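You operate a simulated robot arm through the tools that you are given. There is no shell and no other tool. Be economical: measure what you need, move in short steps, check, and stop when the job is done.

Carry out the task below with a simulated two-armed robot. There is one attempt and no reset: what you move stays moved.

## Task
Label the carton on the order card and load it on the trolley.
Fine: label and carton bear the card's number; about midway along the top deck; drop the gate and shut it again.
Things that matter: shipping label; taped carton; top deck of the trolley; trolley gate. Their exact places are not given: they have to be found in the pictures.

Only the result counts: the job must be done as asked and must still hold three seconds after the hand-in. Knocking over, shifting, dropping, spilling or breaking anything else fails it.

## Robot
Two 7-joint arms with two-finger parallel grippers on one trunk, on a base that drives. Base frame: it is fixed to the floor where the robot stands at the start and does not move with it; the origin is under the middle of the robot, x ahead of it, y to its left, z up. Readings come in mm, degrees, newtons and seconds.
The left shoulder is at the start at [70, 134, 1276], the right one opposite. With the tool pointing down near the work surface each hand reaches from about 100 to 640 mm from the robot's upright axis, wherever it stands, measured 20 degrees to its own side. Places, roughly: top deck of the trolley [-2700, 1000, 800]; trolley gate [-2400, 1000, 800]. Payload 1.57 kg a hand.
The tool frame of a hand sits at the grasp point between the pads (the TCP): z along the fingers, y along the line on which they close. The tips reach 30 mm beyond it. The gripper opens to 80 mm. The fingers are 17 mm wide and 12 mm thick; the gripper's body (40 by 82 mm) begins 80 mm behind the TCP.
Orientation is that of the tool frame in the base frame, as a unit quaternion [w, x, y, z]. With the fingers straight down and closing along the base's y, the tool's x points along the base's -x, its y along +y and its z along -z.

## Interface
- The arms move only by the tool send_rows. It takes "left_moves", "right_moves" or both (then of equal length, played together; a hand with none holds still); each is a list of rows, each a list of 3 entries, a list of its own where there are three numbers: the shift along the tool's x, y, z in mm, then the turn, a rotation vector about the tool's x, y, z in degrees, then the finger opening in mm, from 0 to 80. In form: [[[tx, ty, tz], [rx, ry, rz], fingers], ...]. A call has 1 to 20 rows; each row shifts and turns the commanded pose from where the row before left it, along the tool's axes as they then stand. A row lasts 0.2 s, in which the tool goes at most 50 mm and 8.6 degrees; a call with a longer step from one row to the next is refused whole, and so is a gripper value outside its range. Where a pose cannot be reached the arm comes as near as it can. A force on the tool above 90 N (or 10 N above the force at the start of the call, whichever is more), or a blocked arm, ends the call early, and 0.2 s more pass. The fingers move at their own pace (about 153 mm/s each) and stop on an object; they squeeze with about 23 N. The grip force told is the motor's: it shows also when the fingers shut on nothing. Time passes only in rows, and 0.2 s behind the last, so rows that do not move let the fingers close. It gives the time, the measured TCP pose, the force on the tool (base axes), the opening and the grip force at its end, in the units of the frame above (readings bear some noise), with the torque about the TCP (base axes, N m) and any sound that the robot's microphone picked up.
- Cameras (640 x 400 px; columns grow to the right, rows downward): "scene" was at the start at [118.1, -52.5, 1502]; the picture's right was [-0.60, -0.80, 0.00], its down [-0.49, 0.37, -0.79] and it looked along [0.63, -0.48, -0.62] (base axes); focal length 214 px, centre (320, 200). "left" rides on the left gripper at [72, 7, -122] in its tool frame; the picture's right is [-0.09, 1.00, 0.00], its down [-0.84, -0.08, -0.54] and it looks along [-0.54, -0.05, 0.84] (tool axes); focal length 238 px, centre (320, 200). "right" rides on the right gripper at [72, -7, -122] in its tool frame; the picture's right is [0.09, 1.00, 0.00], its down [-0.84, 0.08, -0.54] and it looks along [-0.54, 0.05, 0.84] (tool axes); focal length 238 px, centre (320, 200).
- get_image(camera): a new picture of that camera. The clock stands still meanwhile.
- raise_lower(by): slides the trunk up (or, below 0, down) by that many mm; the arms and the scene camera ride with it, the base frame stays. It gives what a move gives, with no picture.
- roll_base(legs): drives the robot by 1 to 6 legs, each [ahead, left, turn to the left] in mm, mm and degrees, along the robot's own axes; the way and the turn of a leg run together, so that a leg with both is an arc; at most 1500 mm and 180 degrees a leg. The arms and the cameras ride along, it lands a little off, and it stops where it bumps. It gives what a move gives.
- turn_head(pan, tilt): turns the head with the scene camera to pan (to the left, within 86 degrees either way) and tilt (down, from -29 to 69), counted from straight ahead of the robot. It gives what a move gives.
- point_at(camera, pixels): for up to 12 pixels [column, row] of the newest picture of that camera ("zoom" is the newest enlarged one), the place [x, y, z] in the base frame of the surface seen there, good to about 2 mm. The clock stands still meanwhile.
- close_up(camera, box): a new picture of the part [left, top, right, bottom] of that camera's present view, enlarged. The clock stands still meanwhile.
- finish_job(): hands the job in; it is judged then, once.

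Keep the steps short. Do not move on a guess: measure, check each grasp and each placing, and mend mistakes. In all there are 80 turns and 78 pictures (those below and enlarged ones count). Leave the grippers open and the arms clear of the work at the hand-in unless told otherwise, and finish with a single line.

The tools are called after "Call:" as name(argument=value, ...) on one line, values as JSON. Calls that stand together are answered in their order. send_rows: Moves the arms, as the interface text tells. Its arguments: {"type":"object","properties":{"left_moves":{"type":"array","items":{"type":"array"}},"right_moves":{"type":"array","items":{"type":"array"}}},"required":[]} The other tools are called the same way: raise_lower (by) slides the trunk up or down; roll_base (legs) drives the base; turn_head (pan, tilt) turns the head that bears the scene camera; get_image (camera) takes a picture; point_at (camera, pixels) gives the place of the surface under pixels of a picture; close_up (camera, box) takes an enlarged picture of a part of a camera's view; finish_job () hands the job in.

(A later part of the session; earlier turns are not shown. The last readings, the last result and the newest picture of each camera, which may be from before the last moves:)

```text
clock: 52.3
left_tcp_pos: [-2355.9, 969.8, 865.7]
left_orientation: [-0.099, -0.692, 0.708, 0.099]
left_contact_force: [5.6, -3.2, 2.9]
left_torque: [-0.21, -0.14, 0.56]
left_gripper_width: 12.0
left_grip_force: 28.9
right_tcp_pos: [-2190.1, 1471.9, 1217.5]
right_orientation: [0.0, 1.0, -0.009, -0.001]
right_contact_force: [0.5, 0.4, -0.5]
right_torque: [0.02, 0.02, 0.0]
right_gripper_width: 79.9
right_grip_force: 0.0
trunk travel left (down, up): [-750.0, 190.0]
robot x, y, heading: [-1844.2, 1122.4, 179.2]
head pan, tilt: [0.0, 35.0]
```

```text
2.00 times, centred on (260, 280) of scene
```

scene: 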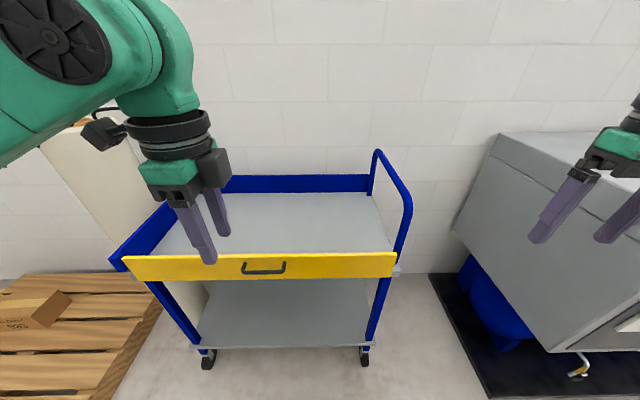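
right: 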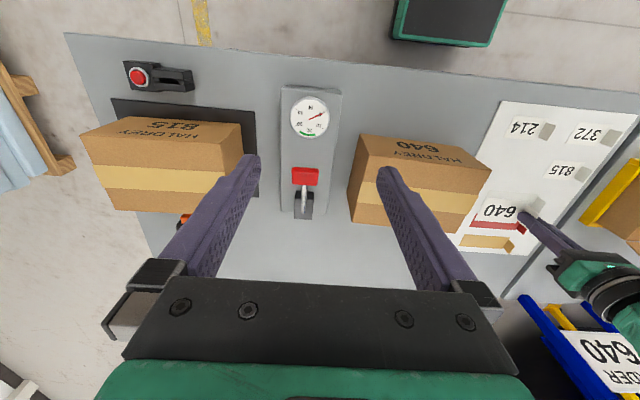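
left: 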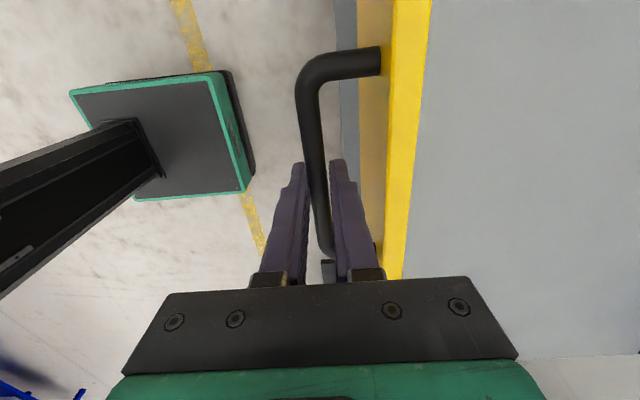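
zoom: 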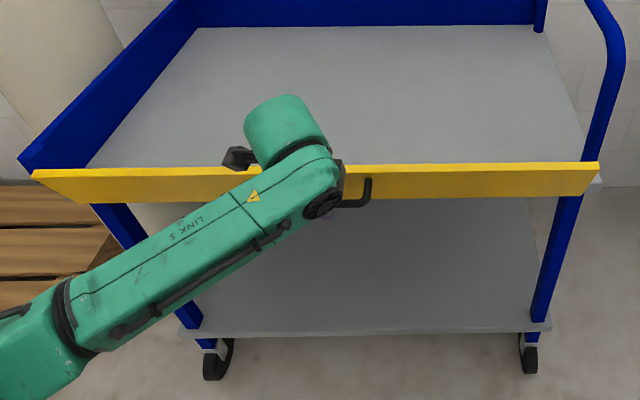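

The gate tilts with small forces (<7 N), so the hinge guess is right. Continue 5 more steps.

Call:
send_rows(left_moves=[[[0, -10.3, 6.4], [-8, 0, 0], 0], [[0, -10.3, 6.4], [-8, 0, 0], 0], [[0, -10.3, 6.4], [-8, 0, 0], 0], [[0, -10.3, 6.4], [-8, 0, 0], 0], [[0, 0, 0], [0, 0, 0], 0]])

Call:
close_up(camera="scene", box=[100, 180, 420, 380])

```text
clock: 53.5
left_tcp_pos: [-2327.1, 971.5, 826.5]
left_orientation: [-0.285, -0.638, 0.652, 0.293]
left_contact_force: [27.0, -0.6, 8.4]
left_torque: [0.48, -0.13, 0.27]
left_gripper_width: 12.0
left_grip_force: 29.1
right_tcp_pos: [-2183.5, 1472.4, 1220.7]
right_orientation: [0.0, 1.0, -0.009, -0.003]
right_contact_force: [0.0, 1.1, 0.2]
right_torque: [0.0, 0.05, -0.02]
right_gripper_width: 79.8
right_grip_force: 0.0
trunk travel left (down, up): [-750.0, 190.0]
robot x, y, heading: [-1848.2, 1123.9, 179.2]
head pan, tilt: [0.0, 35.0]
```

```text
2.00 times, centred on (260, 280) of scene
```

zoom: 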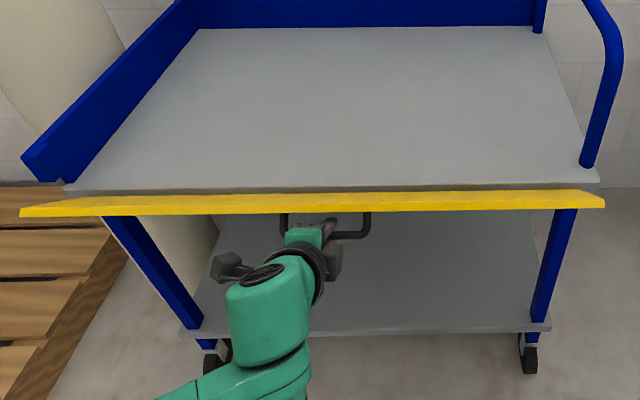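

Forces show the hinge is ~12 mm lower than assumed (≈(−2418, 791)). I correct outward and continue to about 88°.

Call:
send_rows(left_moves=[[[0, -7.8, -5.7], [0, 0, 0], 0], [[0, -12, 6.3], [-8, 0, 0], 0], [[0, -12, 6.3], [-8, 0, 0], 0], [[0, -12, 6.3], [-8, 0, 0], 0], [[0, -12, 6.3], [-8, 0, 0], 0], [[0, 0, 0], [0, 0, 0], 0]])

Call:
get_image(camera="scene")

```text
clock: 54.9
left_tcp_pos: [-2320.5, 970.8, 767.1]
left_orientation: [-0.45, -0.535, 0.547, 0.46]
left_contact_force: [7.7, 6.2, -7.3]
left_torque: [0.34, -0.18, 0.51]
left_gripper_width: 11.7
left_grip_force: 28.8
right_tcp_pos: [-2191.1, 1473.8, 1216.6]
right_orientation: [0.0, 1.0, -0.009, 0.0]
right_contact_force: [0.7, 0.5, 0.3]
right_torque: [0.0, 0.0, 0.0]
right_gripper_width: 79.8
right_grip_force: 0.0
trunk travel left (down, up): [-750.0, 190.0]
robot x, y, heading: [-1849.5, 1121.9, 178.7]
head pan, tilt: [0.0, 35.0]
```

```text
46 pictures are left
```

scene: 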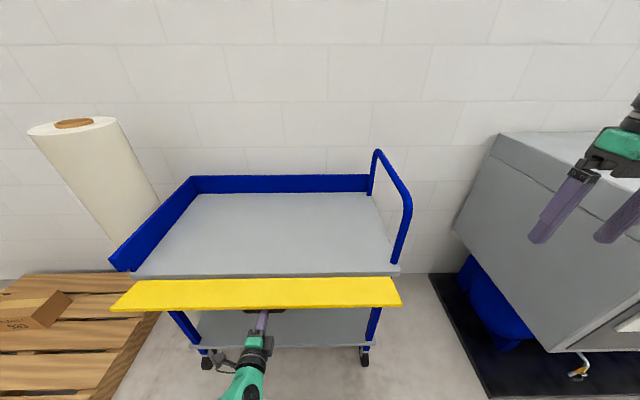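

Gate at ~80°. Two more steps to find its stop.

Call:
send_rows(left_moves=[[[0, -9, 4.7], [-6, 0, 0], 0], [[0, -9, 4.7], [-6, 0, 0], 0], [[0, -9, 4.7], [-6, 0, 0], 0], [[0, 0, 0], [0, 0, 0], 0]])

Call:
get_image(camera="scene")

Call:
point_at(camera="scene", pixels=[[260, 283], [260, 290], [260, 300], [350, 285], [350, 300], [160, 290]])

```text
clock: 55.9
left_tcp_pos: [-2330.2, 971.2, 739.4]
left_orientation: [-0.527, -0.459, 0.47, 0.539]
left_contact_force: [21.7, 0.9, -17.2]
left_torque: [0.22, -0.13, 0.04]
left_gripper_width: 11.5
left_grip_force: 29.1
right_tcp_pos: [-2190.2, 1470.8, 1217.7]
right_orientation: [0.0, 1.0, -0.009, -0.001]
right_contact_force: [-0.4, 0.0, -0.7]
right_torque: [0.01, -0.03, -0.01]
right_gripper_width: 80.2
right_grip_force: 0.1
trunk travel left (down, up): [-750.0, 190.0]
robot x, y, heading: [-1845.6, 1124.5, 179.0]
head pan, tilt: [0.0, 35.0]
```

```text
45 pictures are left
```

scene: 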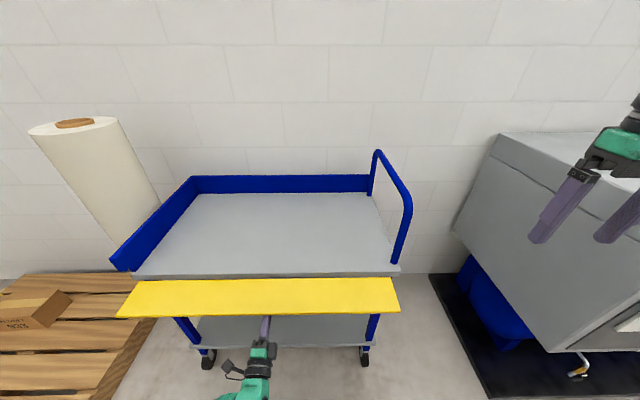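

```text
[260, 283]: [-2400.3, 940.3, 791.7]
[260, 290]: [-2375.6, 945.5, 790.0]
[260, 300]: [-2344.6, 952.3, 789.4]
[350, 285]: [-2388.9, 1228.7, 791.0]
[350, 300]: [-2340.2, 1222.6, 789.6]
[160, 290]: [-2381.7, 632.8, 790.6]
```

The gate is flat (z≈790) at its stop. Ease off, open, and back out along the fingers.

Call:
send_rows(left_moves=[[[0, 4, -2], [4, 0, 0], 0], [[0, 0, 0], [4, 0, 0], 0], [[0, 0, 0], [0, 0, 0], 30], [[0, 0, 0], [0, 0, 0], 30]])

Call:
get_image(camera="left")

Call:
get_image(camera="scene")

```text
clock: 56.9
left_tcp_pos: [-2332.1, 969.9, 745.0]
left_orientation: [-0.495, -0.495, 0.505, 0.505]
left_contact_force: [-1.9, -1.7, -2.7]
left_torque: [-0.01, 0.0, 0.03]
left_gripper_width: 27.3
left_grip_force: 0.0
right_tcp_pos: [-2190.7, 1471.4, 1216.8]
right_orientation: [0.0, 1.0, -0.008, 0.0]
right_contact_force: [0.1, 0.1, 0.0]
right_torque: [-0.01, -0.01, 0.01]
right_gripper_width: 80.1
right_grip_force: 0.1
trunk travel left (down, up): [-750.0, 190.0]
robot x, y, heading: [-1843.6, 1121.6, 179.1]
head pan, tilt: [0.0, 35.0]
```

```text
44 pictures are left
```

left: 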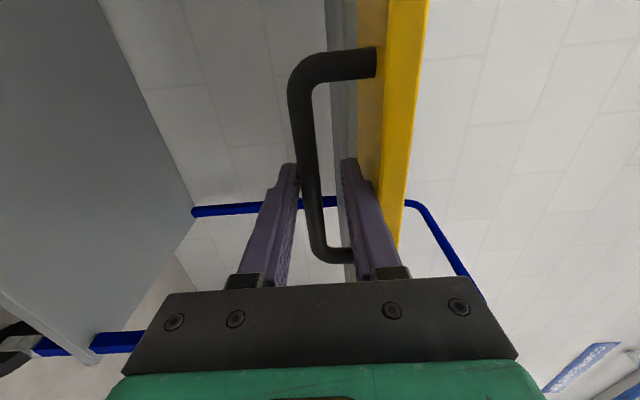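

```text
43 pictures are left
```

scene: 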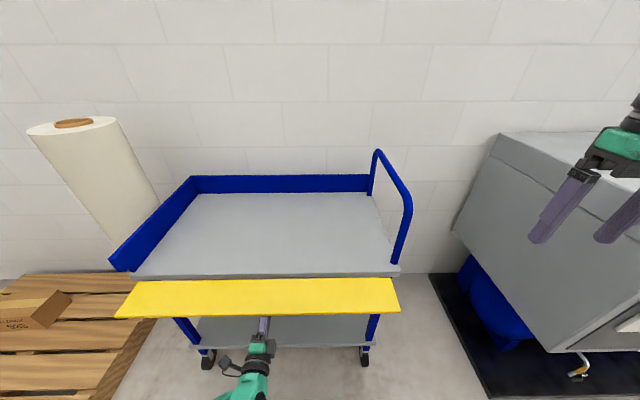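

Gate stays open by itself. Drive the base straight back to withdraw the fingers.

Call:
roll_base(legs=[[-350, 0, 0]])

Call:
get_image(camera="scene")

Call:
point_at(camera="scene", pixels=[[150, 260], [250, 235], [390, 225], [240, 235], [300, 225], [350, 238]])

```text
clock: 59.1
left_tcp_pos: [-1986.8, 960.9, 743.8]
left_orientation: [-0.497, -0.497, 0.503, 0.503]
left_contact_force: [-0.7, 0.4, -0.1]
left_torque: [-0.01, 0.0, 0.01]
left_gripper_width: 30.2
left_grip_force: 0.0
right_tcp_pos: [-1854.1, 1464.5, 1215.8]
right_orientation: [-0.001, 1.0, -0.005, 0.0]
right_contact_force: [-0.1, -0.2, -0.1]
right_torque: [-0.01, 0.02, -0.02]
right_gripper_width: 79.9
right_grip_force: 0.1
trunk travel left (down, up): [-750.0, 190.0]
robot x, y, heading: [-1510.7, 1116.5, 179.8]
head pan, tilt: [0.0, 35.0]
```

```text
42 pictures are left
```

scene: 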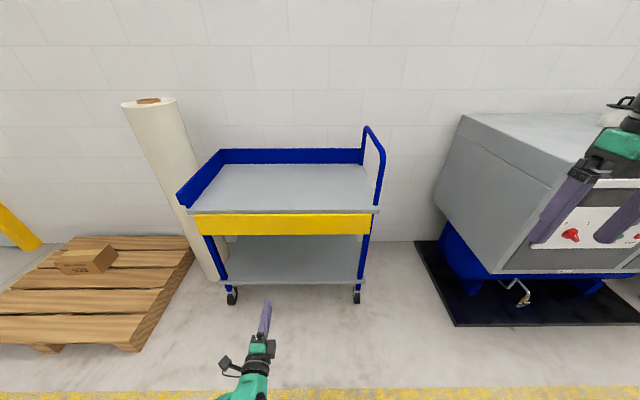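

```text
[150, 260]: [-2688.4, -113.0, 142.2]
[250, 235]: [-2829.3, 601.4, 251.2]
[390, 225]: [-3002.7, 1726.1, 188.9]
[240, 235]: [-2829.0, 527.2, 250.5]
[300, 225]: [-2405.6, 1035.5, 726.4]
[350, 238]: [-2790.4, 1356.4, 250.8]
```

The gate had rested on the finger and now hangs down fully (z≈700–790) – deck is clear. I'll lift it shut later. Now point the left hand down again and turn the right hand −90° so both close along the forward axis for a two-hand squeeze carry.

Call:
send_rows(left_moves=[[[0, 10, 0], [8.2, 0, 0], 60], [[0, 10, 0], [8.2, 0, 0], 60], [[0, 10, 0], [8.2, 0, 0], 60], [[0, 10, 0], [8.2, 0, 0], 60], [[0, 10, 0], [8.2, 0, 0], 60], [[0, 10, 0], [8.2, 0, 0], 60], [[0, 0, -20], [8.2, 0, 0], 60], [[0, 0, -30], [8.2, 0, 0], 60], [[0, 0, -40], [8.2, 0, 0], 60], [[0, 0, -40], [8.2, 0, 0], 60], [[0, 0, -40], [8, 0, 0], 60], [[0, 0, -40], [0, 0, 0], 60], [[0, 0, -40], [0, 0, 0], 60], [[0, 0, -40], [0, 0, 0], 60]], right_moves=[[[0, 0, 0], [0, 0, -8.2], 60], [[0, 0, 0], [0, 0, -8.2], 60], [[0, 0, 0], [0, 0, -8.2], 60], [[0, 0, 0], [0, 0, -8.2], 60], [[0, 0, 0], [0, 0, -8.2], 60], [[0, 0, 0], [0, 0, -8.2], 60], [[0, 0, 0], [0, 0, -8.2], 60], [[0, 0, 0], [0, 0, -8.2], 60], [[0, 0, 0], [0, 0, -8.2], 60], [[0, 0, 0], [0, 0, -8.2], 60], [[0, 0, 0], [0, 0, -8], 60], [[0, 0, 0], [0, 0, 0], 60], [[0, 0, 0], [0, 0, 0], 60], [[0, 0, 0], [0, 0, 0], 60]])

Call:
raise_lower(by=100)

```text
clock: 62.1
left_tcp_pos: [-1942.6, 960.3, 1074.1]
left_orientation: [0.001, -0.703, 0.711, -0.001]
left_contact_force: [0.2, -0.2, 0.3]
left_torque: [0.0, -0.01, -0.02]
left_gripper_width: 60.1
left_grip_force: 0.0
right_tcp_pos: [-1853.3, 1463.1, 1216.8]
right_orientation: [0.0, 0.71, 0.704, 0.0]
right_contact_force: [0.0, 0.0, 0.5]
right_torque: [-0.01, -0.01, -0.05]
right_gripper_width: 59.8
right_grip_force: 0.0
trunk travel left (down, up): [-750.0, 190.0]
robot x, y, heading: [-1507.1, 1118.6, 179.7]
head pan, tilt: [0.0, 35.0]
```

```text
clock: 63.4
left_tcp_pos: [-1942.9, 960.1, 1172.8]
left_orientation: [0.001, -0.703, 0.711, 0.0]
left_contact_force: [-0.7, 0.4, 0.5]
left_torque: [-0.02, 0.01, 0.02]
left_gripper_width: 60.0
left_grip_force: 0.1
right_tcp_pos: [-1853.5, 1462.7, 1316.2]
right_orientation: [0.0, 0.709, 0.705, 0.0]
right_contact_force: [-0.4, 0.2, 0.1]
right_torque: [0.0, 0.03, 0.01]
right_gripper_width: 60.0
right_grip_force: 0.0
trunk travel left (down, up): [-850.0, 90.0]
robot x, y, heading: [-1505.9, 1121.1, 179.6]
head pan, tilt: [0.0, 35.0]
```

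Drive back toward the bench by the same way and stop short of the carton.

Call:
roll_base(legs=[[-580, 0, 0], [0, 0, -180], [0, -1030, 0], [560, -380, 0]])

Call:
turn_head(pan=0, tilt=45)

Call:
get_image(camera="scene")

```text
clock: 82.4
left_tcp_pos: [22.1, -172.6, 1174.5]
left_orientation: [0.001, 0.72, 0.694, 0.0]
left_contact_force: [0.0, -0.2, -0.6]
left_torque: [-0.02, 0.0, 0.01]
left_gripper_width: 60.2
left_grip_force: 0.0
right_tcp_pos: [-79.8, -674.0, 1316.7]
right_orientation: [0.0, -0.695, 0.719, -0.001]
right_contact_force: [0.2, -0.1, 0.9]
right_torque: [-0.04, -0.01, 0.02]
right_gripper_width: 59.8
right_grip_force: 0.1
trunk travel left (down, up): [-850.0, 90.0]
robot x, y, heading: [-416.8, -318.6, -1.5]
head pan, tilt: [0.0, 35.0]
```

```text
clock: 83.1
left_tcp_pos: [22.9, -173.7, 1173.6]
left_orientation: [0.0, 0.72, 0.694, -0.001]
left_contact_force: [0.4, 0.4, 0.5]
left_torque: [-0.03, 0.0, 0.03]
left_gripper_width: 60.0
left_grip_force: 0.1
right_tcp_pos: [-79.0, -673.5, 1315.7]
right_orientation: [0.0, -0.695, 0.719, 0.0]
right_contact_force: [-0.5, 1.1, 0.2]
right_torque: [0.0, 0.0, -0.03]
right_gripper_width: 60.0
right_grip_force: 0.1
trunk travel left (down, up): [-850.0, 90.0]
robot x, y, heading: [-415.2, -322.1, -1.6]
head pan, tilt: [0.0, 45.0]
```

```text
41 pictures are left
```

scene: 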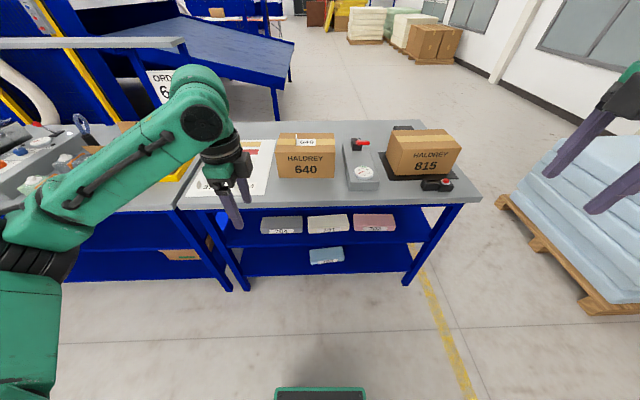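

Approach the carton: 430 ahead, ~60 left, tiny turn.

Call:
roll_base(legs=[[430, 62, -0.9]])

Call:
turn_head(pan=0, tilt=55)

Call:
get_image(camera="scene")

```text
clock: 85.7
left_tcp_pos: [453.2, -133.2, 1175.0]
left_orientation: [0.001, 0.725, 0.689, 0.0]
left_contact_force: [-0.2, -0.5, 0.1]
left_torque: [-0.01, -0.01, -0.01]
left_gripper_width: 60.1
left_grip_force: 0.1
right_tcp_pos: [342.6, -633.4, 1317.5]
right_orientation: [0.0, -0.691, 0.723, 0.0]
right_contact_force: [-0.7, 0.2, -0.1]
right_torque: [0.01, -0.02, 0.03]
right_gripper_width: 59.8
right_grip_force: 0.1
trunk travel left (down, up): [-850.0, 90.0]
robot x, y, heading: [5.2, -277.3, -2.8]
head pan, tilt: [0.0, 45.0]
```

```text
clock: 86.4
left_tcp_pos: [454.4, -133.5, 1174.4]
left_orientation: [0.0, 0.725, 0.689, 0.001]
left_contact_force: [-0.3, 0.7, 0.9]
left_torque: [0.01, -0.01, 0.01]
left_gripper_width: 60.0
left_grip_force: 0.1
right_tcp_pos: [344.7, -632.7, 1315.8]
right_orientation: [0.0, -0.69, 0.724, 0.0]
right_contact_force: [0.2, -0.9, 0.1]
right_torque: [-0.03, 0.01, 0.0]
right_gripper_width: 59.9
right_grip_force: 0.0
trunk travel left (down, up): [-850.0, 90.0]
robot x, y, heading: [11.4, -269.3, -2.8]
head pan, tilt: [0.0, 55.0]
```

```text
40 pictures are left
```

scene: 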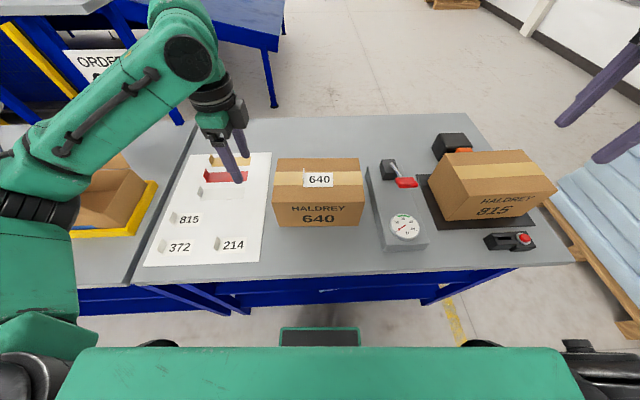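

Call:
close_up(camera="scene", box=[260, 145, 440, 255])

Call:
point_at(camera="zoom", pixels=[[55, 52], [355, 52], [52, 190], [362, 190], [200, 200], [375, 70], [420, 200], [512, 120], [500, 130], [390, 100], [60, 230], [355, 230]])

```text
3.56 times, centred on (350, 200) of scene
```

zoom: 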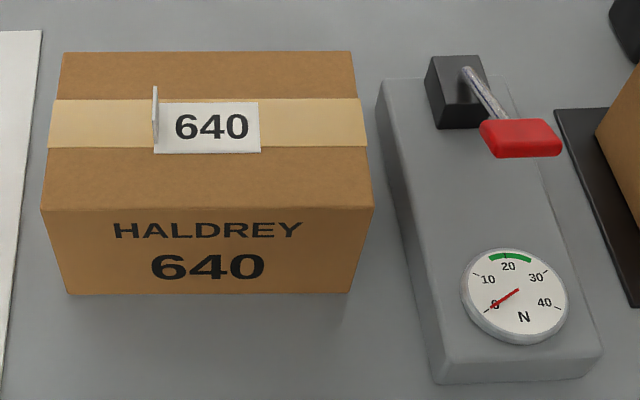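

```text
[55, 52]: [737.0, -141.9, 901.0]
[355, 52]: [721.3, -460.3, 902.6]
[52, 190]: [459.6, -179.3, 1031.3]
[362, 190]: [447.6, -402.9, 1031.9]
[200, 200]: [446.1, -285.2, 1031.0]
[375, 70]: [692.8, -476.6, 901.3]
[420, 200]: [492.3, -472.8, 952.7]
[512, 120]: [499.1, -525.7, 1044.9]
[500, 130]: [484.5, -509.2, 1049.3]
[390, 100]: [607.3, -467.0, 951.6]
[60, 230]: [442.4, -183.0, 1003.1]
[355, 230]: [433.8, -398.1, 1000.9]
```

Carton centre (515, −290). Bring both hands beside it (22 mm clear each side), fingers open 80, tips 70 mm below the top.

Call:
send_rows(left_moves=[[[-0.6, 11.3, 0], [0, 0, 0], 80], [[-0.6, 11.3, 0], [0, 0, 0], 80], [[-0.6, 11.3, 0], [0, 0, 0], 80], [[-0.6, 11.3, 0], [0, 0, 0], 80], [[-0.6, 11.3, 0], [0, 0, 0], 80], [[-0.4, 11.5, 0], [0, 0, 0], 80], [[0, 0, 40], [0, 0, 0], 80], [[0, 0, 40], [0, 0, 0], 80], [[0, 0, 20], [0, 0, 0], 80], [[0, 0, 0], [0, 0, 0], 80]], right_moves=[[[-33.4, -25.6, 20], [0, 0, 0], 80], [[-33.4, -25.6, 20], [0, 0, 0], 80], [[-33.4, -25.6, 20], [0, 0, 0], 80], [[-33.4, -25.6, 20], [0, 0, 0], 80], [[-33.4, -25.6, 20], [0, 0, 0], 80], [[-33.4, -25.4, 20], [0, 0, 0], 80], [[0, 0, 40], [0, 0, 0], 80], [[0, 0, 40], [0, 0, 0], 80], [[0, 0, 40], [0, 0, 0], 80], [[0, 0, 0], [0, 0, 0], 80]])

Call:
get_image(camera="scene")

Call:
get_image(camera="right")

```text
clock: 88.6
left_tcp_pos: [524.2, -139.2, 1073.6]
left_orientation: [0.001, 0.725, 0.689, 0.0]
left_contact_force: [-0.5, 1.0, 0.4]
left_torque: [0.01, -0.01, 0.02]
left_gripper_width: 79.9
left_grip_force: 0.0
right_tcp_pos: [508.3, -439.5, 1074.7]
right_orientation: [0.0, -0.69, 0.724, 0.001]
right_contact_force: [0.1, -0.7, 0.2]
right_torque: [0.0, 0.0, 0.01]
right_gripper_width: 80.1
right_grip_force: 0.0
trunk travel left (down, up): [-850.0, 90.0]
robot x, y, heading: [10.7, -276.9, -2.8]
head pan, tilt: [0.0, 55.0]
```

```text
38 pictures are left
```

scene: 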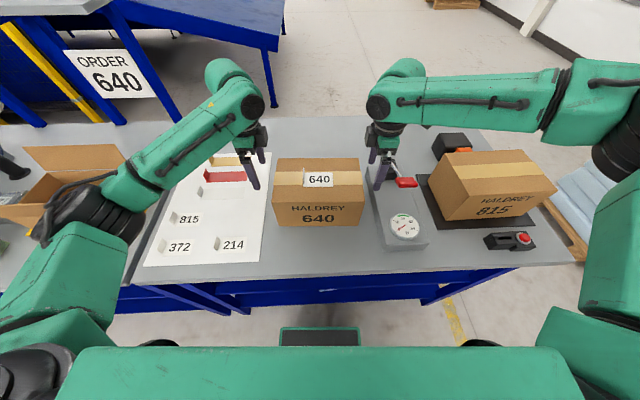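

```text
37 pictures are left
```

right: 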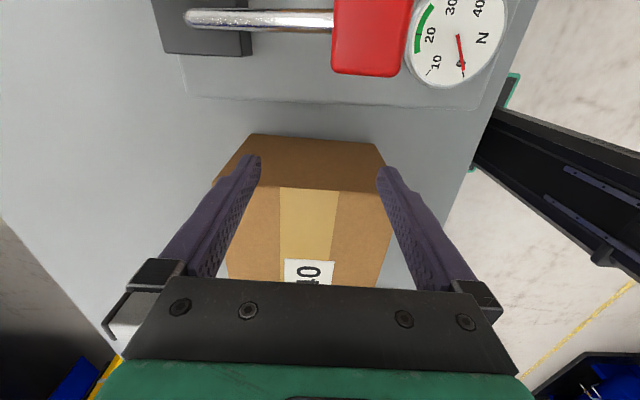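

Call:
send_rows(left_moves=[[[0, 0, 40], [0, 0, 0], 80], [[0, 0, 41], [0, 0, 0], 80], [[0, 0, 0], [0, 0, 0], 80]], right_moves=[[[0, 0, 40], [0, 0, 0], 80], [[0, 0, 42], [0, 0, 0], 80], [[0, 0, 0], [0, 0, 0], 80]])

Call:
get_image(camera="right")

Call:
get_image(camera="left")

```text
clock: 89.4
left_tcp_pos: [521.3, -140.1, 992.6]
left_orientation: [0.0, 0.724, 0.689, 0.0]
left_contact_force: [0.1, 0.1, -0.2]
left_torque: [0.01, -0.01, 0.0]
left_gripper_width: 80.2
left_grip_force: 0.0
right_tcp_pos: [490.7, -450.6, 1004.2]
right_orientation: [0.003, -0.691, 0.723, -0.001]
right_contact_force: [-0.4, -0.4, -0.1]
right_torque: [0.01, 0.0, 0.04]
right_gripper_width: 80.2
right_grip_force: 0.1
right hand out of reach, approached as far as the arm can: row 1, 2
trunk travel left (down, up): [-850.0, 90.0]
robot x, y, heading: [9.7, -275.5, -2.7]
head pan, tilt: [0.0, 55.0]
```

```text
36 pictures are left
```

right: 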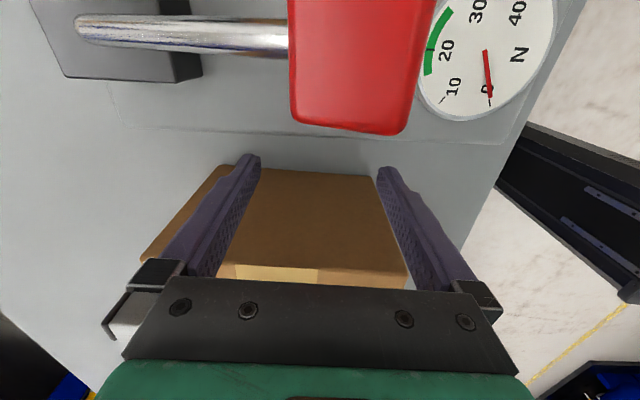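

```text
35 pictures are left
```

left: 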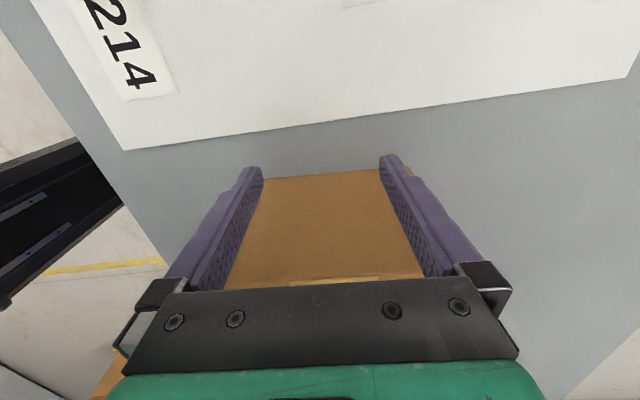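

The right arm is at its limit there. Raise both hands again and use the trunk instead to go down.

Call:
send_rows(left_moves=[[[0, 0, -40], [0, 0, 0], 80], [[0, 0, -40], [0, 0, 0], 80], [[0, 0, 0], [0, 0, 0], 80]], right_moves=[[[0, 0, -35], [0, 0, 0], 80], [[0, 0, -35], [0, 0, 0], 80], [[0, 0, 0], [0, 0, 0], 80]])

```text
clock: 90.2
left_tcp_pos: [522.4, -139.3, 1071.3]
left_orientation: [0.0, 0.725, 0.689, 0.001]
left_contact_force: [0.7, -0.4, -0.3]
left_torque: [-0.02, 0.02, 0.02]
left_gripper_width: 80.0
left_grip_force: 0.1
right_tcp_pos: [492.0, -450.6, 1074.2]
right_orientation: [0.0, -0.691, 0.723, 0.0]
right_contact_force: [0.7, 0.3, -0.1]
right_torque: [0.0, 0.03, -0.02]
right_gripper_width: 80.1
right_grip_force: 0.0
trunk travel left (down, up): [-850.0, 90.0]
robot x, y, heading: [11.4, -271.6, -2.8]
head pan, tilt: [0.0, 55.0]
```

Call:
send_rows(right_moves=[[[-11.5, -15.2, 0], [0, 0, 0], 80], [[0, 0, 0], [0, 0, 0], 80]])

Call:
raise_lower(by=-80)

Call:
get_image(camera="scene")

```text
clock: 90.8
left_tcp_pos: [521.9, -140.3, 1072.3]
left_orientation: [0.0, 0.725, 0.689, 0.0]
left_contact_force: [0.5, 0.0, 0.0]
left_torque: [0.01, -0.02, -0.01]
left_gripper_width: 79.9
left_grip_force: 0.2
right_tcp_pos: [508.0, -440.7, 1074.3]
right_orientation: [0.0, -0.69, 0.724, 0.0]
right_contact_force: [0.0, 0.3, -1.0]
right_torque: [0.0, 0.02, -0.03]
right_gripper_width: 80.3
right_grip_force: 0.0
trunk travel left (down, up): [-850.0, 90.0]
robot x, y, heading: [10.4, -281.9, -2.9]
head pan, tilt: [0.0, 55.0]
```

```text
clock: 92.0
left_tcp_pos: [520.7, -140.0, 991.8]
left_orientation: [0.0, 0.725, 0.689, 0.0]
left_contact_force: [-1.1, 0.6, -0.7]
left_torque: [-0.01, -0.01, -0.01]
left_gripper_width: 79.9
left_grip_force: 0.1
right_tcp_pos: [507.3, -440.0, 995.2]
right_orientation: [0.0, -0.69, 0.724, 0.0]
right_contact_force: [0.2, 0.9, 0.8]
right_torque: [0.01, -0.03, -0.02]
right_gripper_width: 79.9
right_grip_force: 0.0
trunk travel left (down, up): [-770.0, 170.0]
robot x, y, heading: [14.8, -274.6, -2.8]
head pan, tilt: [0.0, 55.0]
```

```text
34 pictures are left
```

scene: 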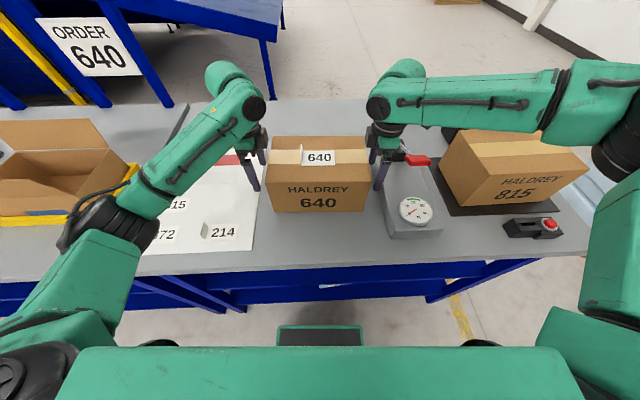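

Both hands in place. Move inward 20 mm each, then feel for contact.

Call:
send_rows(left_moves=[[[-10, 0, 0], [0, 0, 0], 80], [[-8, 0, 0], [0, 0, 0], 80], [[-2, 0, 0], [0, 0, 0], 80], [[-2, 0, 0], [0, 0, 0], 80]], right_moves=[[[-10, 0, 0], [0, 0, 0], 80], [[-8, 0, 0], [0, 0, 0], 80], [[-2, 0, 0], [0, 0, 0], 80], [[-2, 0, 0], [0, 0, 0], 80]])

```text
clock: 93.0
left_tcp_pos: [520.3, -163.2, 991.5]
left_orientation: [-0.001, 0.725, 0.688, 0.0]
left_contact_force: [-0.1, 0.8, 0.3]
left_torque: [0.04, 0.01, 0.0]
left_gripper_width: 79.8
left_grip_force: 0.0
right_tcp_pos: [504.5, -423.1, 994.7]
right_orientation: [0.001, -0.691, 0.723, -0.001]
right_contact_force: [0.1, -1.4, 0.7]
right_torque: [0.03, -0.01, 0.04]
right_gripper_width: 80.1
right_grip_force: 0.2
right hand out of reach, approached as far as the arm can: row 2
trunk travel left (down, up): [-770.0, 170.0]
robot x, y, heading: [15.3, -270.8, -2.5]
head pan, tilt: [0.0, 55.0]
```

The right arm is near its reach edge. Back the hands off sideways, draw them 50 mm toward the robot, and drive 50 mm forward to gain margin.

Call:
send_rows(left_moves=[[[20, 0, 0], [0, 0, 0], 80], [[0, -25, 0], [0, 0, 0], 80], [[0, -25, 0], [0, 0, 0], 80], [[0, 0, 0], [0, 0, 0], 80]], right_moves=[[[15, 0, 0], [0, 0, 0], 80], [[0, 25, 0], [0, 0, 0], 80], [[0, 25, 0], [0, 0, 0], 80], [[0, 0, 0], [0, 0, 0], 80]])

Call:
roll_base(legs=[[55, 0, 0]])

Call:
get_image(camera="scene")

```text
clock: 94.0
left_tcp_pos: [472.7, -140.1, 990.5]
left_orientation: [0.0, 0.724, 0.689, 0.0]
left_contact_force: [0.7, 0.5, -0.4]
left_torque: [0.01, 0.02, 0.01]
left_gripper_width: 80.1
left_grip_force: 0.1
right_tcp_pos: [455.7, -434.9, 993.2]
right_orientation: [0.001, -0.69, 0.724, 0.001]
right_contact_force: [0.3, 0.7, 0.6]
right_torque: [0.02, 0.04, 0.0]
right_gripper_width: 80.0
right_grip_force: 0.1
trunk travel left (down, up): [-770.0, 170.0]
robot x, y, heading: [11.9, -272.1, -2.7]
head pan, tilt: [0.0, 55.0]
```

```text
clock: 95.0
left_tcp_pos: [522.8, -143.1, 993.8]
left_orientation: [0.002, 0.725, 0.689, 0.002]
left_contact_force: [-0.4, -0.3, 0.6]
left_torque: [0.0, -0.04, -0.03]
left_gripper_width: 79.9
left_grip_force: 0.0
right_tcp_pos: [506.8, -436.8, 996.1]
right_orientation: [0.002, -0.691, 0.723, -0.002]
right_contact_force: [-0.2, 0.6, 0.1]
right_torque: [0.0, -0.04, 0.0]
right_gripper_width: 80.2
right_grip_force: 0.0
trunk travel left (down, up): [-770.0, 170.0]
robot x, y, heading: [65.8, -276.1, -2.9]
head pan, tilt: [0.0, 55.0]
```

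```text
33 pictures are left
```

scene: 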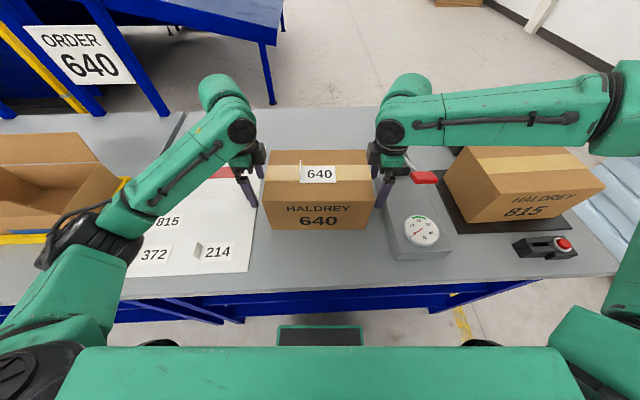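

Now positioned well. Move inward 18 then feel.

Call:
send_rows(left_moves=[[[-10, 0, 0], [0, 0, 0], 80], [[-8, 0, 0], [0, 0, 0], 80], [[-2, 0, 0], [0, 0, 0], 80], [[0, 0, 0], [0, 0, 0], 80]], right_moves=[[[-10, 0, 0], [0, 0, 0], 80], [[-8, 0, 0], [0, 0, 0], 80], [[-2, 0, 0], [0, 0, 0], 80], [[0, 0, 0], [0, 0, 0], 80]])

Call:
send_rows(left_moves=[[[-1, 0, 0], [0, 0, 0], 80], [[-1, 0, 0], [0, 0, 0], 80], [[0, 0, 0], [0, 0, 0], 80]], right_moves=[[[-1, 0, 0], [0, 0, 0], 80], [[-1, 0, 0], [0, 0, 0], 80], [[0, 0, 0], [0, 0, 0], 80]])

```text
clock: 96.0
left_tcp_pos: [524.1, -159.2, 992.6]
left_orientation: [-0.002, 0.723, 0.691, 0.004]
left_contact_force: [2.2, 37.5, 0.4]
left_torque: [-1.22, 0.03, -0.89]
left_gripper_width: 80.0
left_grip_force: 0.0
right_tcp_pos: [510.3, -419.0, 994.9]
right_orientation: [-0.001, -0.69, 0.723, -0.003]
right_contact_force: [-5.2, -38.6, 9.1]
right_torque: [1.23, -0.16, 0.85]
right_gripper_width: 80.2
right_grip_force: 0.0
trunk travel left (down, up): [-770.0, 170.0]
robot x, y, heading: [65.3, -276.9, -2.8]
head pan, tilt: [0.0, 55.0]
```

```text
clock: 96.8
left_tcp_pos: [525.2, -159.0, 991.5]
left_orientation: [-0.006, 0.723, 0.691, 0.005]
left_contact_force: [2.9, 60.1, 0.6]
left_torque: [-2.14, 0.08, -1.87]
left_gripper_width: 79.9
left_grip_force: 0.0
right_tcp_pos: [510.5, -418.5, 994.0]
right_orientation: [-0.005, -0.69, 0.724, -0.004]
right_contact_force: [0.9, -63.6, 18.1]
right_torque: [2.26, 0.3, 1.39]
right_gripper_width: 80.2
right_grip_force: 0.1
trunk travel left (down, up): [-770.0, 170.0]
robot x, y, heading: [70.5, -276.8, -2.6]
head pan, tilt: [0.0, 55.0]
```

Squeeze is ~60 N on both sides, balanced. Lift 30 mm with the trunk and check.

Call:
raise_lower(by=30)

Call:
get_image(camera="scene")

Call:
point_at(camera="scene", pixels=[[320, 200], [290, 195], [350, 195]])

```text
clock: 97.5
left_tcp_pos: [524.5, -160.4, 1022.0]
left_orientation: [-0.007, 0.722, 0.691, 0.004]
left_contact_force: [-1.8, 60.2, -4.3]
left_torque: [-1.86, -0.09, -2.16]
left_gripper_width: 80.1
left_grip_force: 0.2
right_tcp_pos: [509.8, -418.8, 1023.8]
right_orientation: [-0.009, -0.689, 0.724, -0.003]
right_contact_force: [2.8, -60.1, -1.5]
right_torque: [2.09, 0.08, 0.81]
right_gripper_width: 80.0
right_grip_force: 0.1
trunk travel left (down, up): [-800.0, 140.0]
robot x, y, heading: [70.1, -277.5, -2.4]
head pan, tilt: [0.0, 55.0]
```

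```text
32 pictures are left
```

scene: 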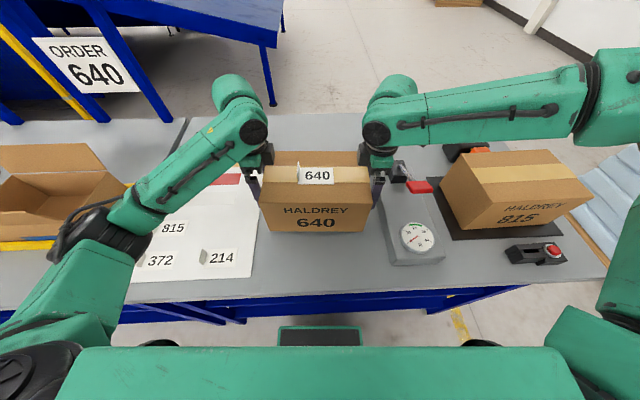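

```text
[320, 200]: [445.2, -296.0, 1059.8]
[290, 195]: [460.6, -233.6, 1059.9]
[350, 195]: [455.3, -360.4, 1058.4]
```

Lifted cleanly and level. Raise another 80 mm, then back away from the bench.

Call:
raise_lower(by=80)

Call:
roll_base(legs=[[-480, 0, 0]])

Call:
get_image(camera="scene")

```text
clock: 98.7
left_tcp_pos: [525.7, -159.6, 1101.7]
left_orientation: [-0.006, 0.722, 0.692, 0.004]
left_contact_force: [-1.3, 60.3, -3.8]
left_torque: [-1.87, -0.04, -2.15]
left_gripper_width: 80.0
left_grip_force: 0.0
right_tcp_pos: [509.8, -418.2, 1102.9]
right_orientation: [-0.008, -0.69, 0.724, -0.002]
right_contact_force: [0.7, -60.0, -1.8]
right_torque: [2.08, 0.04, 0.99]
right_gripper_width: 80.1
right_grip_force: 0.1
trunk travel left (down, up): [-880.0, 60.0]
robot x, y, heading: [69.3, -274.4, -2.7]
head pan, tilt: [0.0, 55.0]
```

```text
clock: 101.5
left_tcp_pos: [48.9, -137.9, 1101.3]
left_orientation: [-0.006, 0.721, 0.692, 0.003]
left_contact_force: [1.0, 59.0, -3.9]
left_torque: [-1.87, 0.04, -2.01]
left_gripper_width: 80.0
left_grip_force: 0.1
right_tcp_pos: [32.1, -396.8, 1102.2]
right_orientation: [-0.01, -0.689, 0.724, -0.001]
right_contact_force: [-1.1, -58.3, -1.8]
right_torque: [2.04, -0.03, 1.4]
right_gripper_width: 79.7
right_grip_force: 0.1
trunk travel left (down, up): [-880.0, 60.0]
robot x, y, heading: [-414.2, -253.9, -2.7]
head pan, tilt: [0.0, 55.0]
```

```text
31 pictures are left
```

scene: 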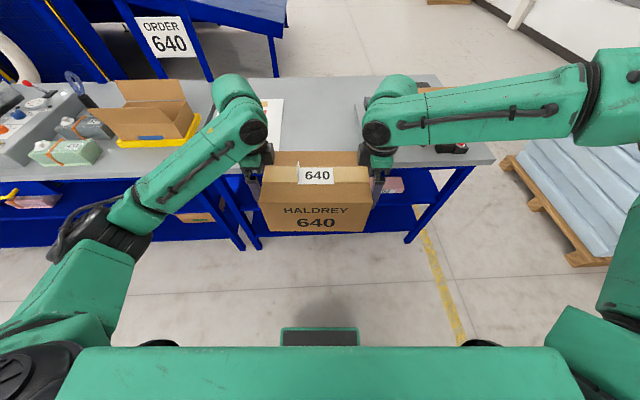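

Stable. Back further, turn around and move over to the trolley's line.

Call:
roll_base(legs=[[-500, 0, 0], [0, 0, -177.3], [0, -1215, 0]])

Call:
turn_head(pan=0, tilt=40)

Call:
get_image(camera="scene")

```text
clock: 117.5
left_tcp_pos: [-1355.4, 862.7, 1101.9]
left_orientation: [-0.004, -0.702, 0.712, -0.006]
left_contact_force: [-0.1, -0.6, 0.4]
left_torque: [0.03, -0.01, 0.01]
left_gripper_width: 80.2
left_grip_force: 0.1
right_tcp_pos: [-1346.5, 1120.5, 1102.4]
right_orientation: [-0.002, 0.714, 0.7, 0.009]
right_contact_force: [0.4, 0.3, -0.3]
right_torque: [-0.03, -0.03, 0.01]
right_gripper_width: 79.9
right_grip_force: 0.1
trunk travel left (down, up): [-880.0, 60.0]
robot x, y, heading: [-900.7, 993.9, 178.9]
head pan, tilt: [0.0, 55.0]
```

```text
clock: 118.3
left_tcp_pos: [-1354.3, 863.9, 1101.8]
left_orientation: [-0.004, -0.703, 0.711, -0.006]
left_contact_force: [-0.3, -0.2, 0.3]
left_torque: [-0.01, 0.0, 0.02]
left_gripper_width: 80.0
left_grip_force: 0.1
right_tcp_pos: [-1345.6, 1122.7, 1103.3]
right_orientation: [-0.003, 0.714, 0.7, 0.008]
right_contact_force: [-0.3, 0.0, 0.7]
right_torque: [0.04, 0.01, 0.02]
right_gripper_width: 79.8
right_grip_force: 0.0
trunk travel left (down, up): [-880.0, 60.0]
robot x, y, heading: [-897.8, 993.8, 179.2]
head pan, tilt: [0.0, 40.0]
```

```text
30 pictures are left
```

scene: 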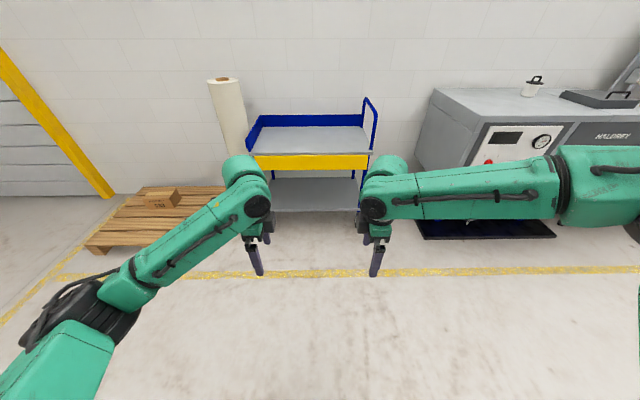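

The carton has slipped out (forces are zero). I must find it: look to the left and down along the way travelled.

Call:
turn_head(pan=80, tilt=45)

Call:
get_image(camera="scene")

```text
clock: 119.8
left_tcp_pos: [-1355.0, 862.6, 1100.3]
left_orientation: [-0.004, -0.703, 0.711, -0.006]
left_contact_force: [-0.6, 0.3, -0.8]
left_torque: [0.0, 0.0, 0.01]
left_gripper_width: 80.0
left_grip_force: 0.1
right_tcp_pos: [-1346.3, 1123.0, 1103.0]
right_orientation: [-0.002, 0.714, 0.7, 0.008]
right_contact_force: [0.2, -0.8, -0.2]
right_torque: [0.01, 0.01, 0.03]
right_gripper_width: 80.0
right_grip_force: 0.0
trunk travel left (down, up): [-880.0, 60.0]
robot x, y, heading: [-900.9, 991.1, 179.5]
head pan, tilt: [80.0, 45.0]
```

```text
29 pictures are left
```

scene: 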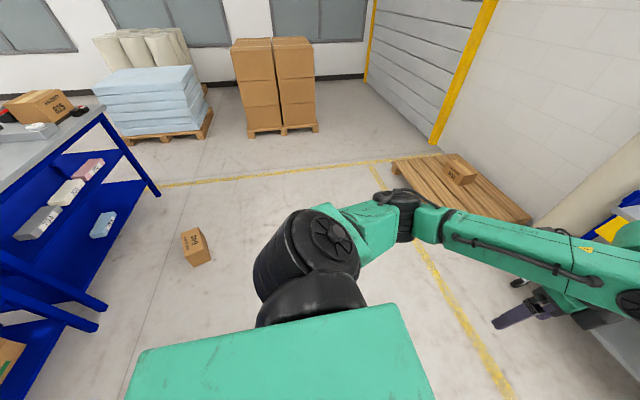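

The carton lies on the floor around pixel (196,247). Zoom and measure.

Call:
close_up(camera="scene", box=[156, 215, 236, 275])

Call:
point_at(camera="zoom", pixels=[[220, 150], [340, 130], [250, 330], [410, 300], [300, 200], [330, 350], [240, 400], [420, 360]])

```text
6.67 times, centred on (196, 245) of scene
```

zoom: 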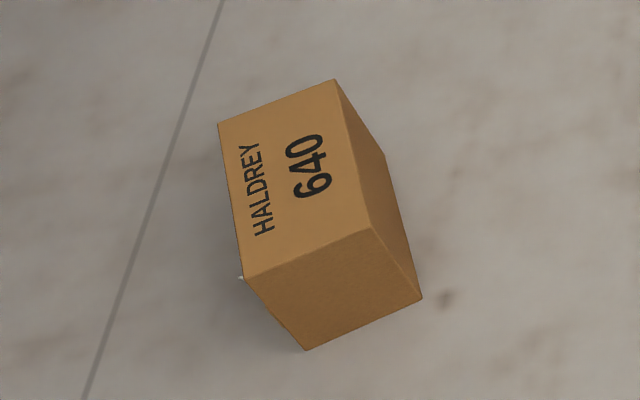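

```text
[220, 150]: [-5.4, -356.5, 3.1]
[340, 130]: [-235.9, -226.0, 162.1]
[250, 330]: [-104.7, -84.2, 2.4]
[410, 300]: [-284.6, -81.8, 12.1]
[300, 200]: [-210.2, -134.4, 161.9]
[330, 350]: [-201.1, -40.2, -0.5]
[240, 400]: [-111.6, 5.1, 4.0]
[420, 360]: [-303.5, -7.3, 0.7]
```

The 640 carton lies on its side near (−205, −160), text face up, label side toward +x. I'll go back, facing it, and recover it.

Call:
roll_base(legs=[[0, 1150, 0], [0, 0, -179.5]])

Call:
turn_head(pan=0, tilt=60)

Call:
get_image(camera="scene")

```text
clock: 133.0
left_tcp_pos: [-470.6, -12.3, 1101.7]
left_orientation: [-0.006, 0.706, 0.709, 0.003]
left_contact_force: [0.5, -0.1, 0.5]
left_torque: [0.01, 0.02, 0.01]
left_gripper_width: 80.1
left_grip_force: 0.2
right_tcp_pos: [-473.7, -271.1, 1102.6]
right_orientation: [0.008, 0.707, -0.707, 0.003]
right_contact_force: [0.0, 0.3, -0.1]
right_torque: [-0.01, 0.0, -0.02]
right_gripper_width: 79.9
right_grip_force: 0.1
trunk travel left (down, up): [-880.0, 60.0]
robot x, y, heading: [-924.4, -147.2, 0.2]
head pan, tilt: [80.0, 45.0]
```

```text
clock: 134.5
left_tcp_pos: [-470.4, -12.6, 1101.3]
left_orientation: [-0.005, 0.705, 0.709, 0.003]
left_contact_force: [-0.4, 0.0, 0.1]
left_torque: [0.02, 0.03, -0.03]
left_gripper_width: 80.0
left_grip_force: 0.0
right_tcp_pos: [-472.2, -272.1, 1103.2]
right_orientation: [0.008, 0.708, -0.707, 0.002]
right_contact_force: [1.6, 0.3, 0.5]
right_torque: [-0.01, 0.0, 0.02]
right_gripper_width: 80.1
right_grip_force: 0.2
trunk travel left (down, up): [-880.0, 60.0]
robot x, y, heading: [-921.7, -150.9, 0.1]
head pan, tilt: [0.0, 60.0]
```

```text
27 pictures are left
```

scene: 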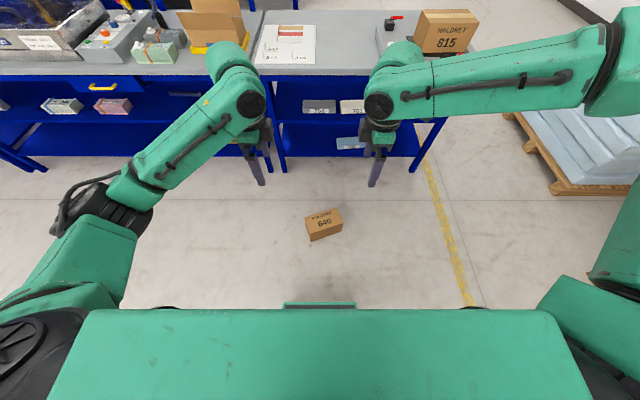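

Call:
close_up(camera="scene", box=[290, 195, 358, 255])

Call:
point_at(camera="zoom", pixels=[[150, 225], [200, 340], [440, 130], [470, 240], [300, 240], [160, 240], [455, 140], [330, 300]])

```text
6.67 times, centred on (324, 225) of scene
```

zoom: 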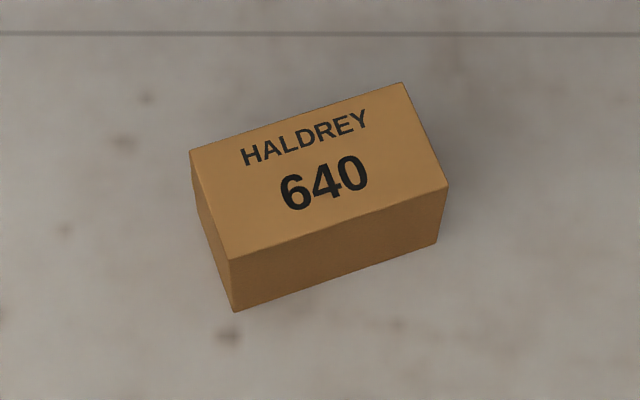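

```text
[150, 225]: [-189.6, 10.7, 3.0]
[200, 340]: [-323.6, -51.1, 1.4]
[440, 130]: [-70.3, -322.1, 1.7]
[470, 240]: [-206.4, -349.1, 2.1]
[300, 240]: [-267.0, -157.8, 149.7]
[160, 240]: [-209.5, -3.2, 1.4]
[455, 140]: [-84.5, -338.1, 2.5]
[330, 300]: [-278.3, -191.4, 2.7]
```

Call:
point_at(camera="zoom", pixels=[[195, 156], [401, 89], [442, 183], [233, 254], [320, 170], [435, 200], [240, 300], [236, 275]])

```text
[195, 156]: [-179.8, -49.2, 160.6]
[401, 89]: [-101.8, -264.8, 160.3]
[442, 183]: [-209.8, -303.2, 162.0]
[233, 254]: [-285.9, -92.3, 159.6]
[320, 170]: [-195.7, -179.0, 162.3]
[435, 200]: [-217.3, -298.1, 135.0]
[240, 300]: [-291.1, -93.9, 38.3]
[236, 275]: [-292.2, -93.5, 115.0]
```

Carton centre (−194, −177), its long axis turned so its frame heading is 19.8°. Check how far the robot's own base sticks out.

Call:
point_at(camera="scene", pixels=[[320, 305], [285, 305], [354, 305], [320, 303], [160, 308], [320, 300]])

```text
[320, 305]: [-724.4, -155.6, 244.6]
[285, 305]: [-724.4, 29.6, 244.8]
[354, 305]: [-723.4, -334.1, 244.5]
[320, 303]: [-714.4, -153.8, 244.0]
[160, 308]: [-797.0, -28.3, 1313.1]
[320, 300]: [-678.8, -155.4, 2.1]
```

Base reaches 210 mm ahead, so 420 mm distance is fine. Turn to 19.8° and move in.

Call:
roll_base(legs=[[0, 0, 19.7], [255, -271, 0]])

Call:
turn_head(pan=0, tilt=69)

Call:
get_image(camera="scene")

```text
clock: 138.0
left_tcp_pos: [-213.3, -30.9, 1101.4]
left_orientation: [-0.006, 0.572, 0.82, 0.004]
left_contact_force: [-0.1, -0.8, 0.9]
left_torque: [0.02, 0.0, -0.01]
left_gripper_width: 80.1
left_grip_force: 0.1
right_tcp_pos: [-128.9, -277.5, 1103.7]
right_orientation: [0.007, 0.819, -0.573, 0.004]
right_contact_force: [-0.3, 0.3, 0.3]
right_torque: [-0.02, 0.01, 0.02]
right_gripper_width: 80.1
right_grip_force: 0.1
trunk travel left (down, up): [-880.0, 60.0]
robot x, y, heading: [-590.5, -321.8, 20.1]
head pan, tilt: [0.0, 60.0]
```

```text
clock: 138.7
left_tcp_pos: [-213.2, -32.7, 1101.4]
left_orientation: [-0.007, 0.571, 0.821, 0.002]
left_contact_force: [-0.5, 0.4, 0.2]
left_torque: [-0.04, -0.01, 0.01]
left_gripper_width: 79.9
left_grip_force: 0.3
right_tcp_pos: [-127.6, -277.5, 1102.3]
right_orientation: [0.008, 0.819, -0.573, 0.004]
right_contact_force: [0.1, -0.5, -0.1]
right_torque: [-0.03, -0.03, 0.01]
right_gripper_width: 79.9
right_grip_force: 0.0
trunk travel left (down, up): [-880.0, 60.0]
robot x, y, heading: [-589.7, -318.9, 20.0]
head pan, tilt: [0.0, 68.8]
```

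```text
25 pictures are left
```

scene: 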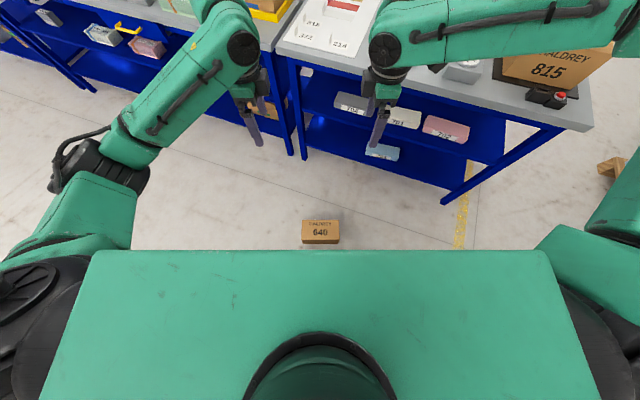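

Aligned. Spread the hands to 155 mm each side at the carton's plane, and lower the trunk.

Call:
send_rows(left_moves=[[[6.3, -16, 0], [0, 0, 0], 80], [[6.3, -16, 0], [0, 0, 0], 80], [[0, 0, 0], [0, 0, 0], 80]], right_moves=[[[19, 14.2, 0], [0, 0, 0], 80], [[19, 14.2, 0], [0, 0, 0], 80], [[0, 0, 0], [0, 0, 0], 80]])

Call:
raise_lower(by=-780)

Call:
get_image(camera="scene")

```text
clock: 139.5
left_tcp_pos: [-245.8, -31.6, 1100.9]
left_orientation: [-0.007, 0.571, 0.821, 0.003]
left_contact_force: [-0.4, -0.1, 0.2]
left_torque: [-0.01, 0.04, -0.04]
left_gripper_width: 80.0
left_grip_force: 0.1
right_tcp_pos: [-139.4, -321.3, 1103.6]
right_orientation: [0.01, 0.819, -0.574, 0.004]
right_contact_force: [-0.6, 0.0, -0.2]
right_torque: [-0.03, 0.03, -0.01]
right_gripper_width: 79.9
right_grip_force: 0.0
trunk travel left (down, up): [-880.0, 60.0]
robot x, y, heading: [-591.3, -316.8, 20.0]
head pan, tilt: [0.0, 68.8]
```

```text
refused: -780 is not a number from -400 to 400
```

```text
24 pictures are left
```

scene: 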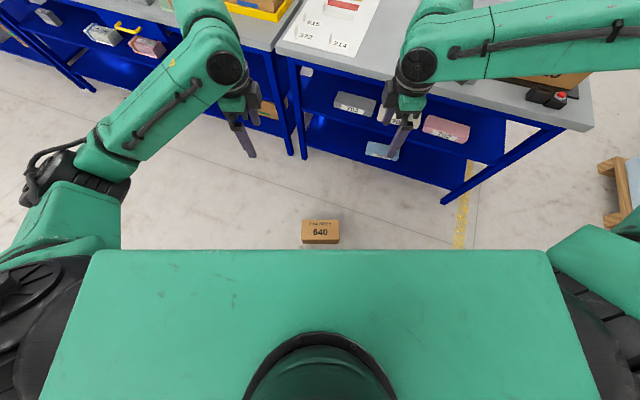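

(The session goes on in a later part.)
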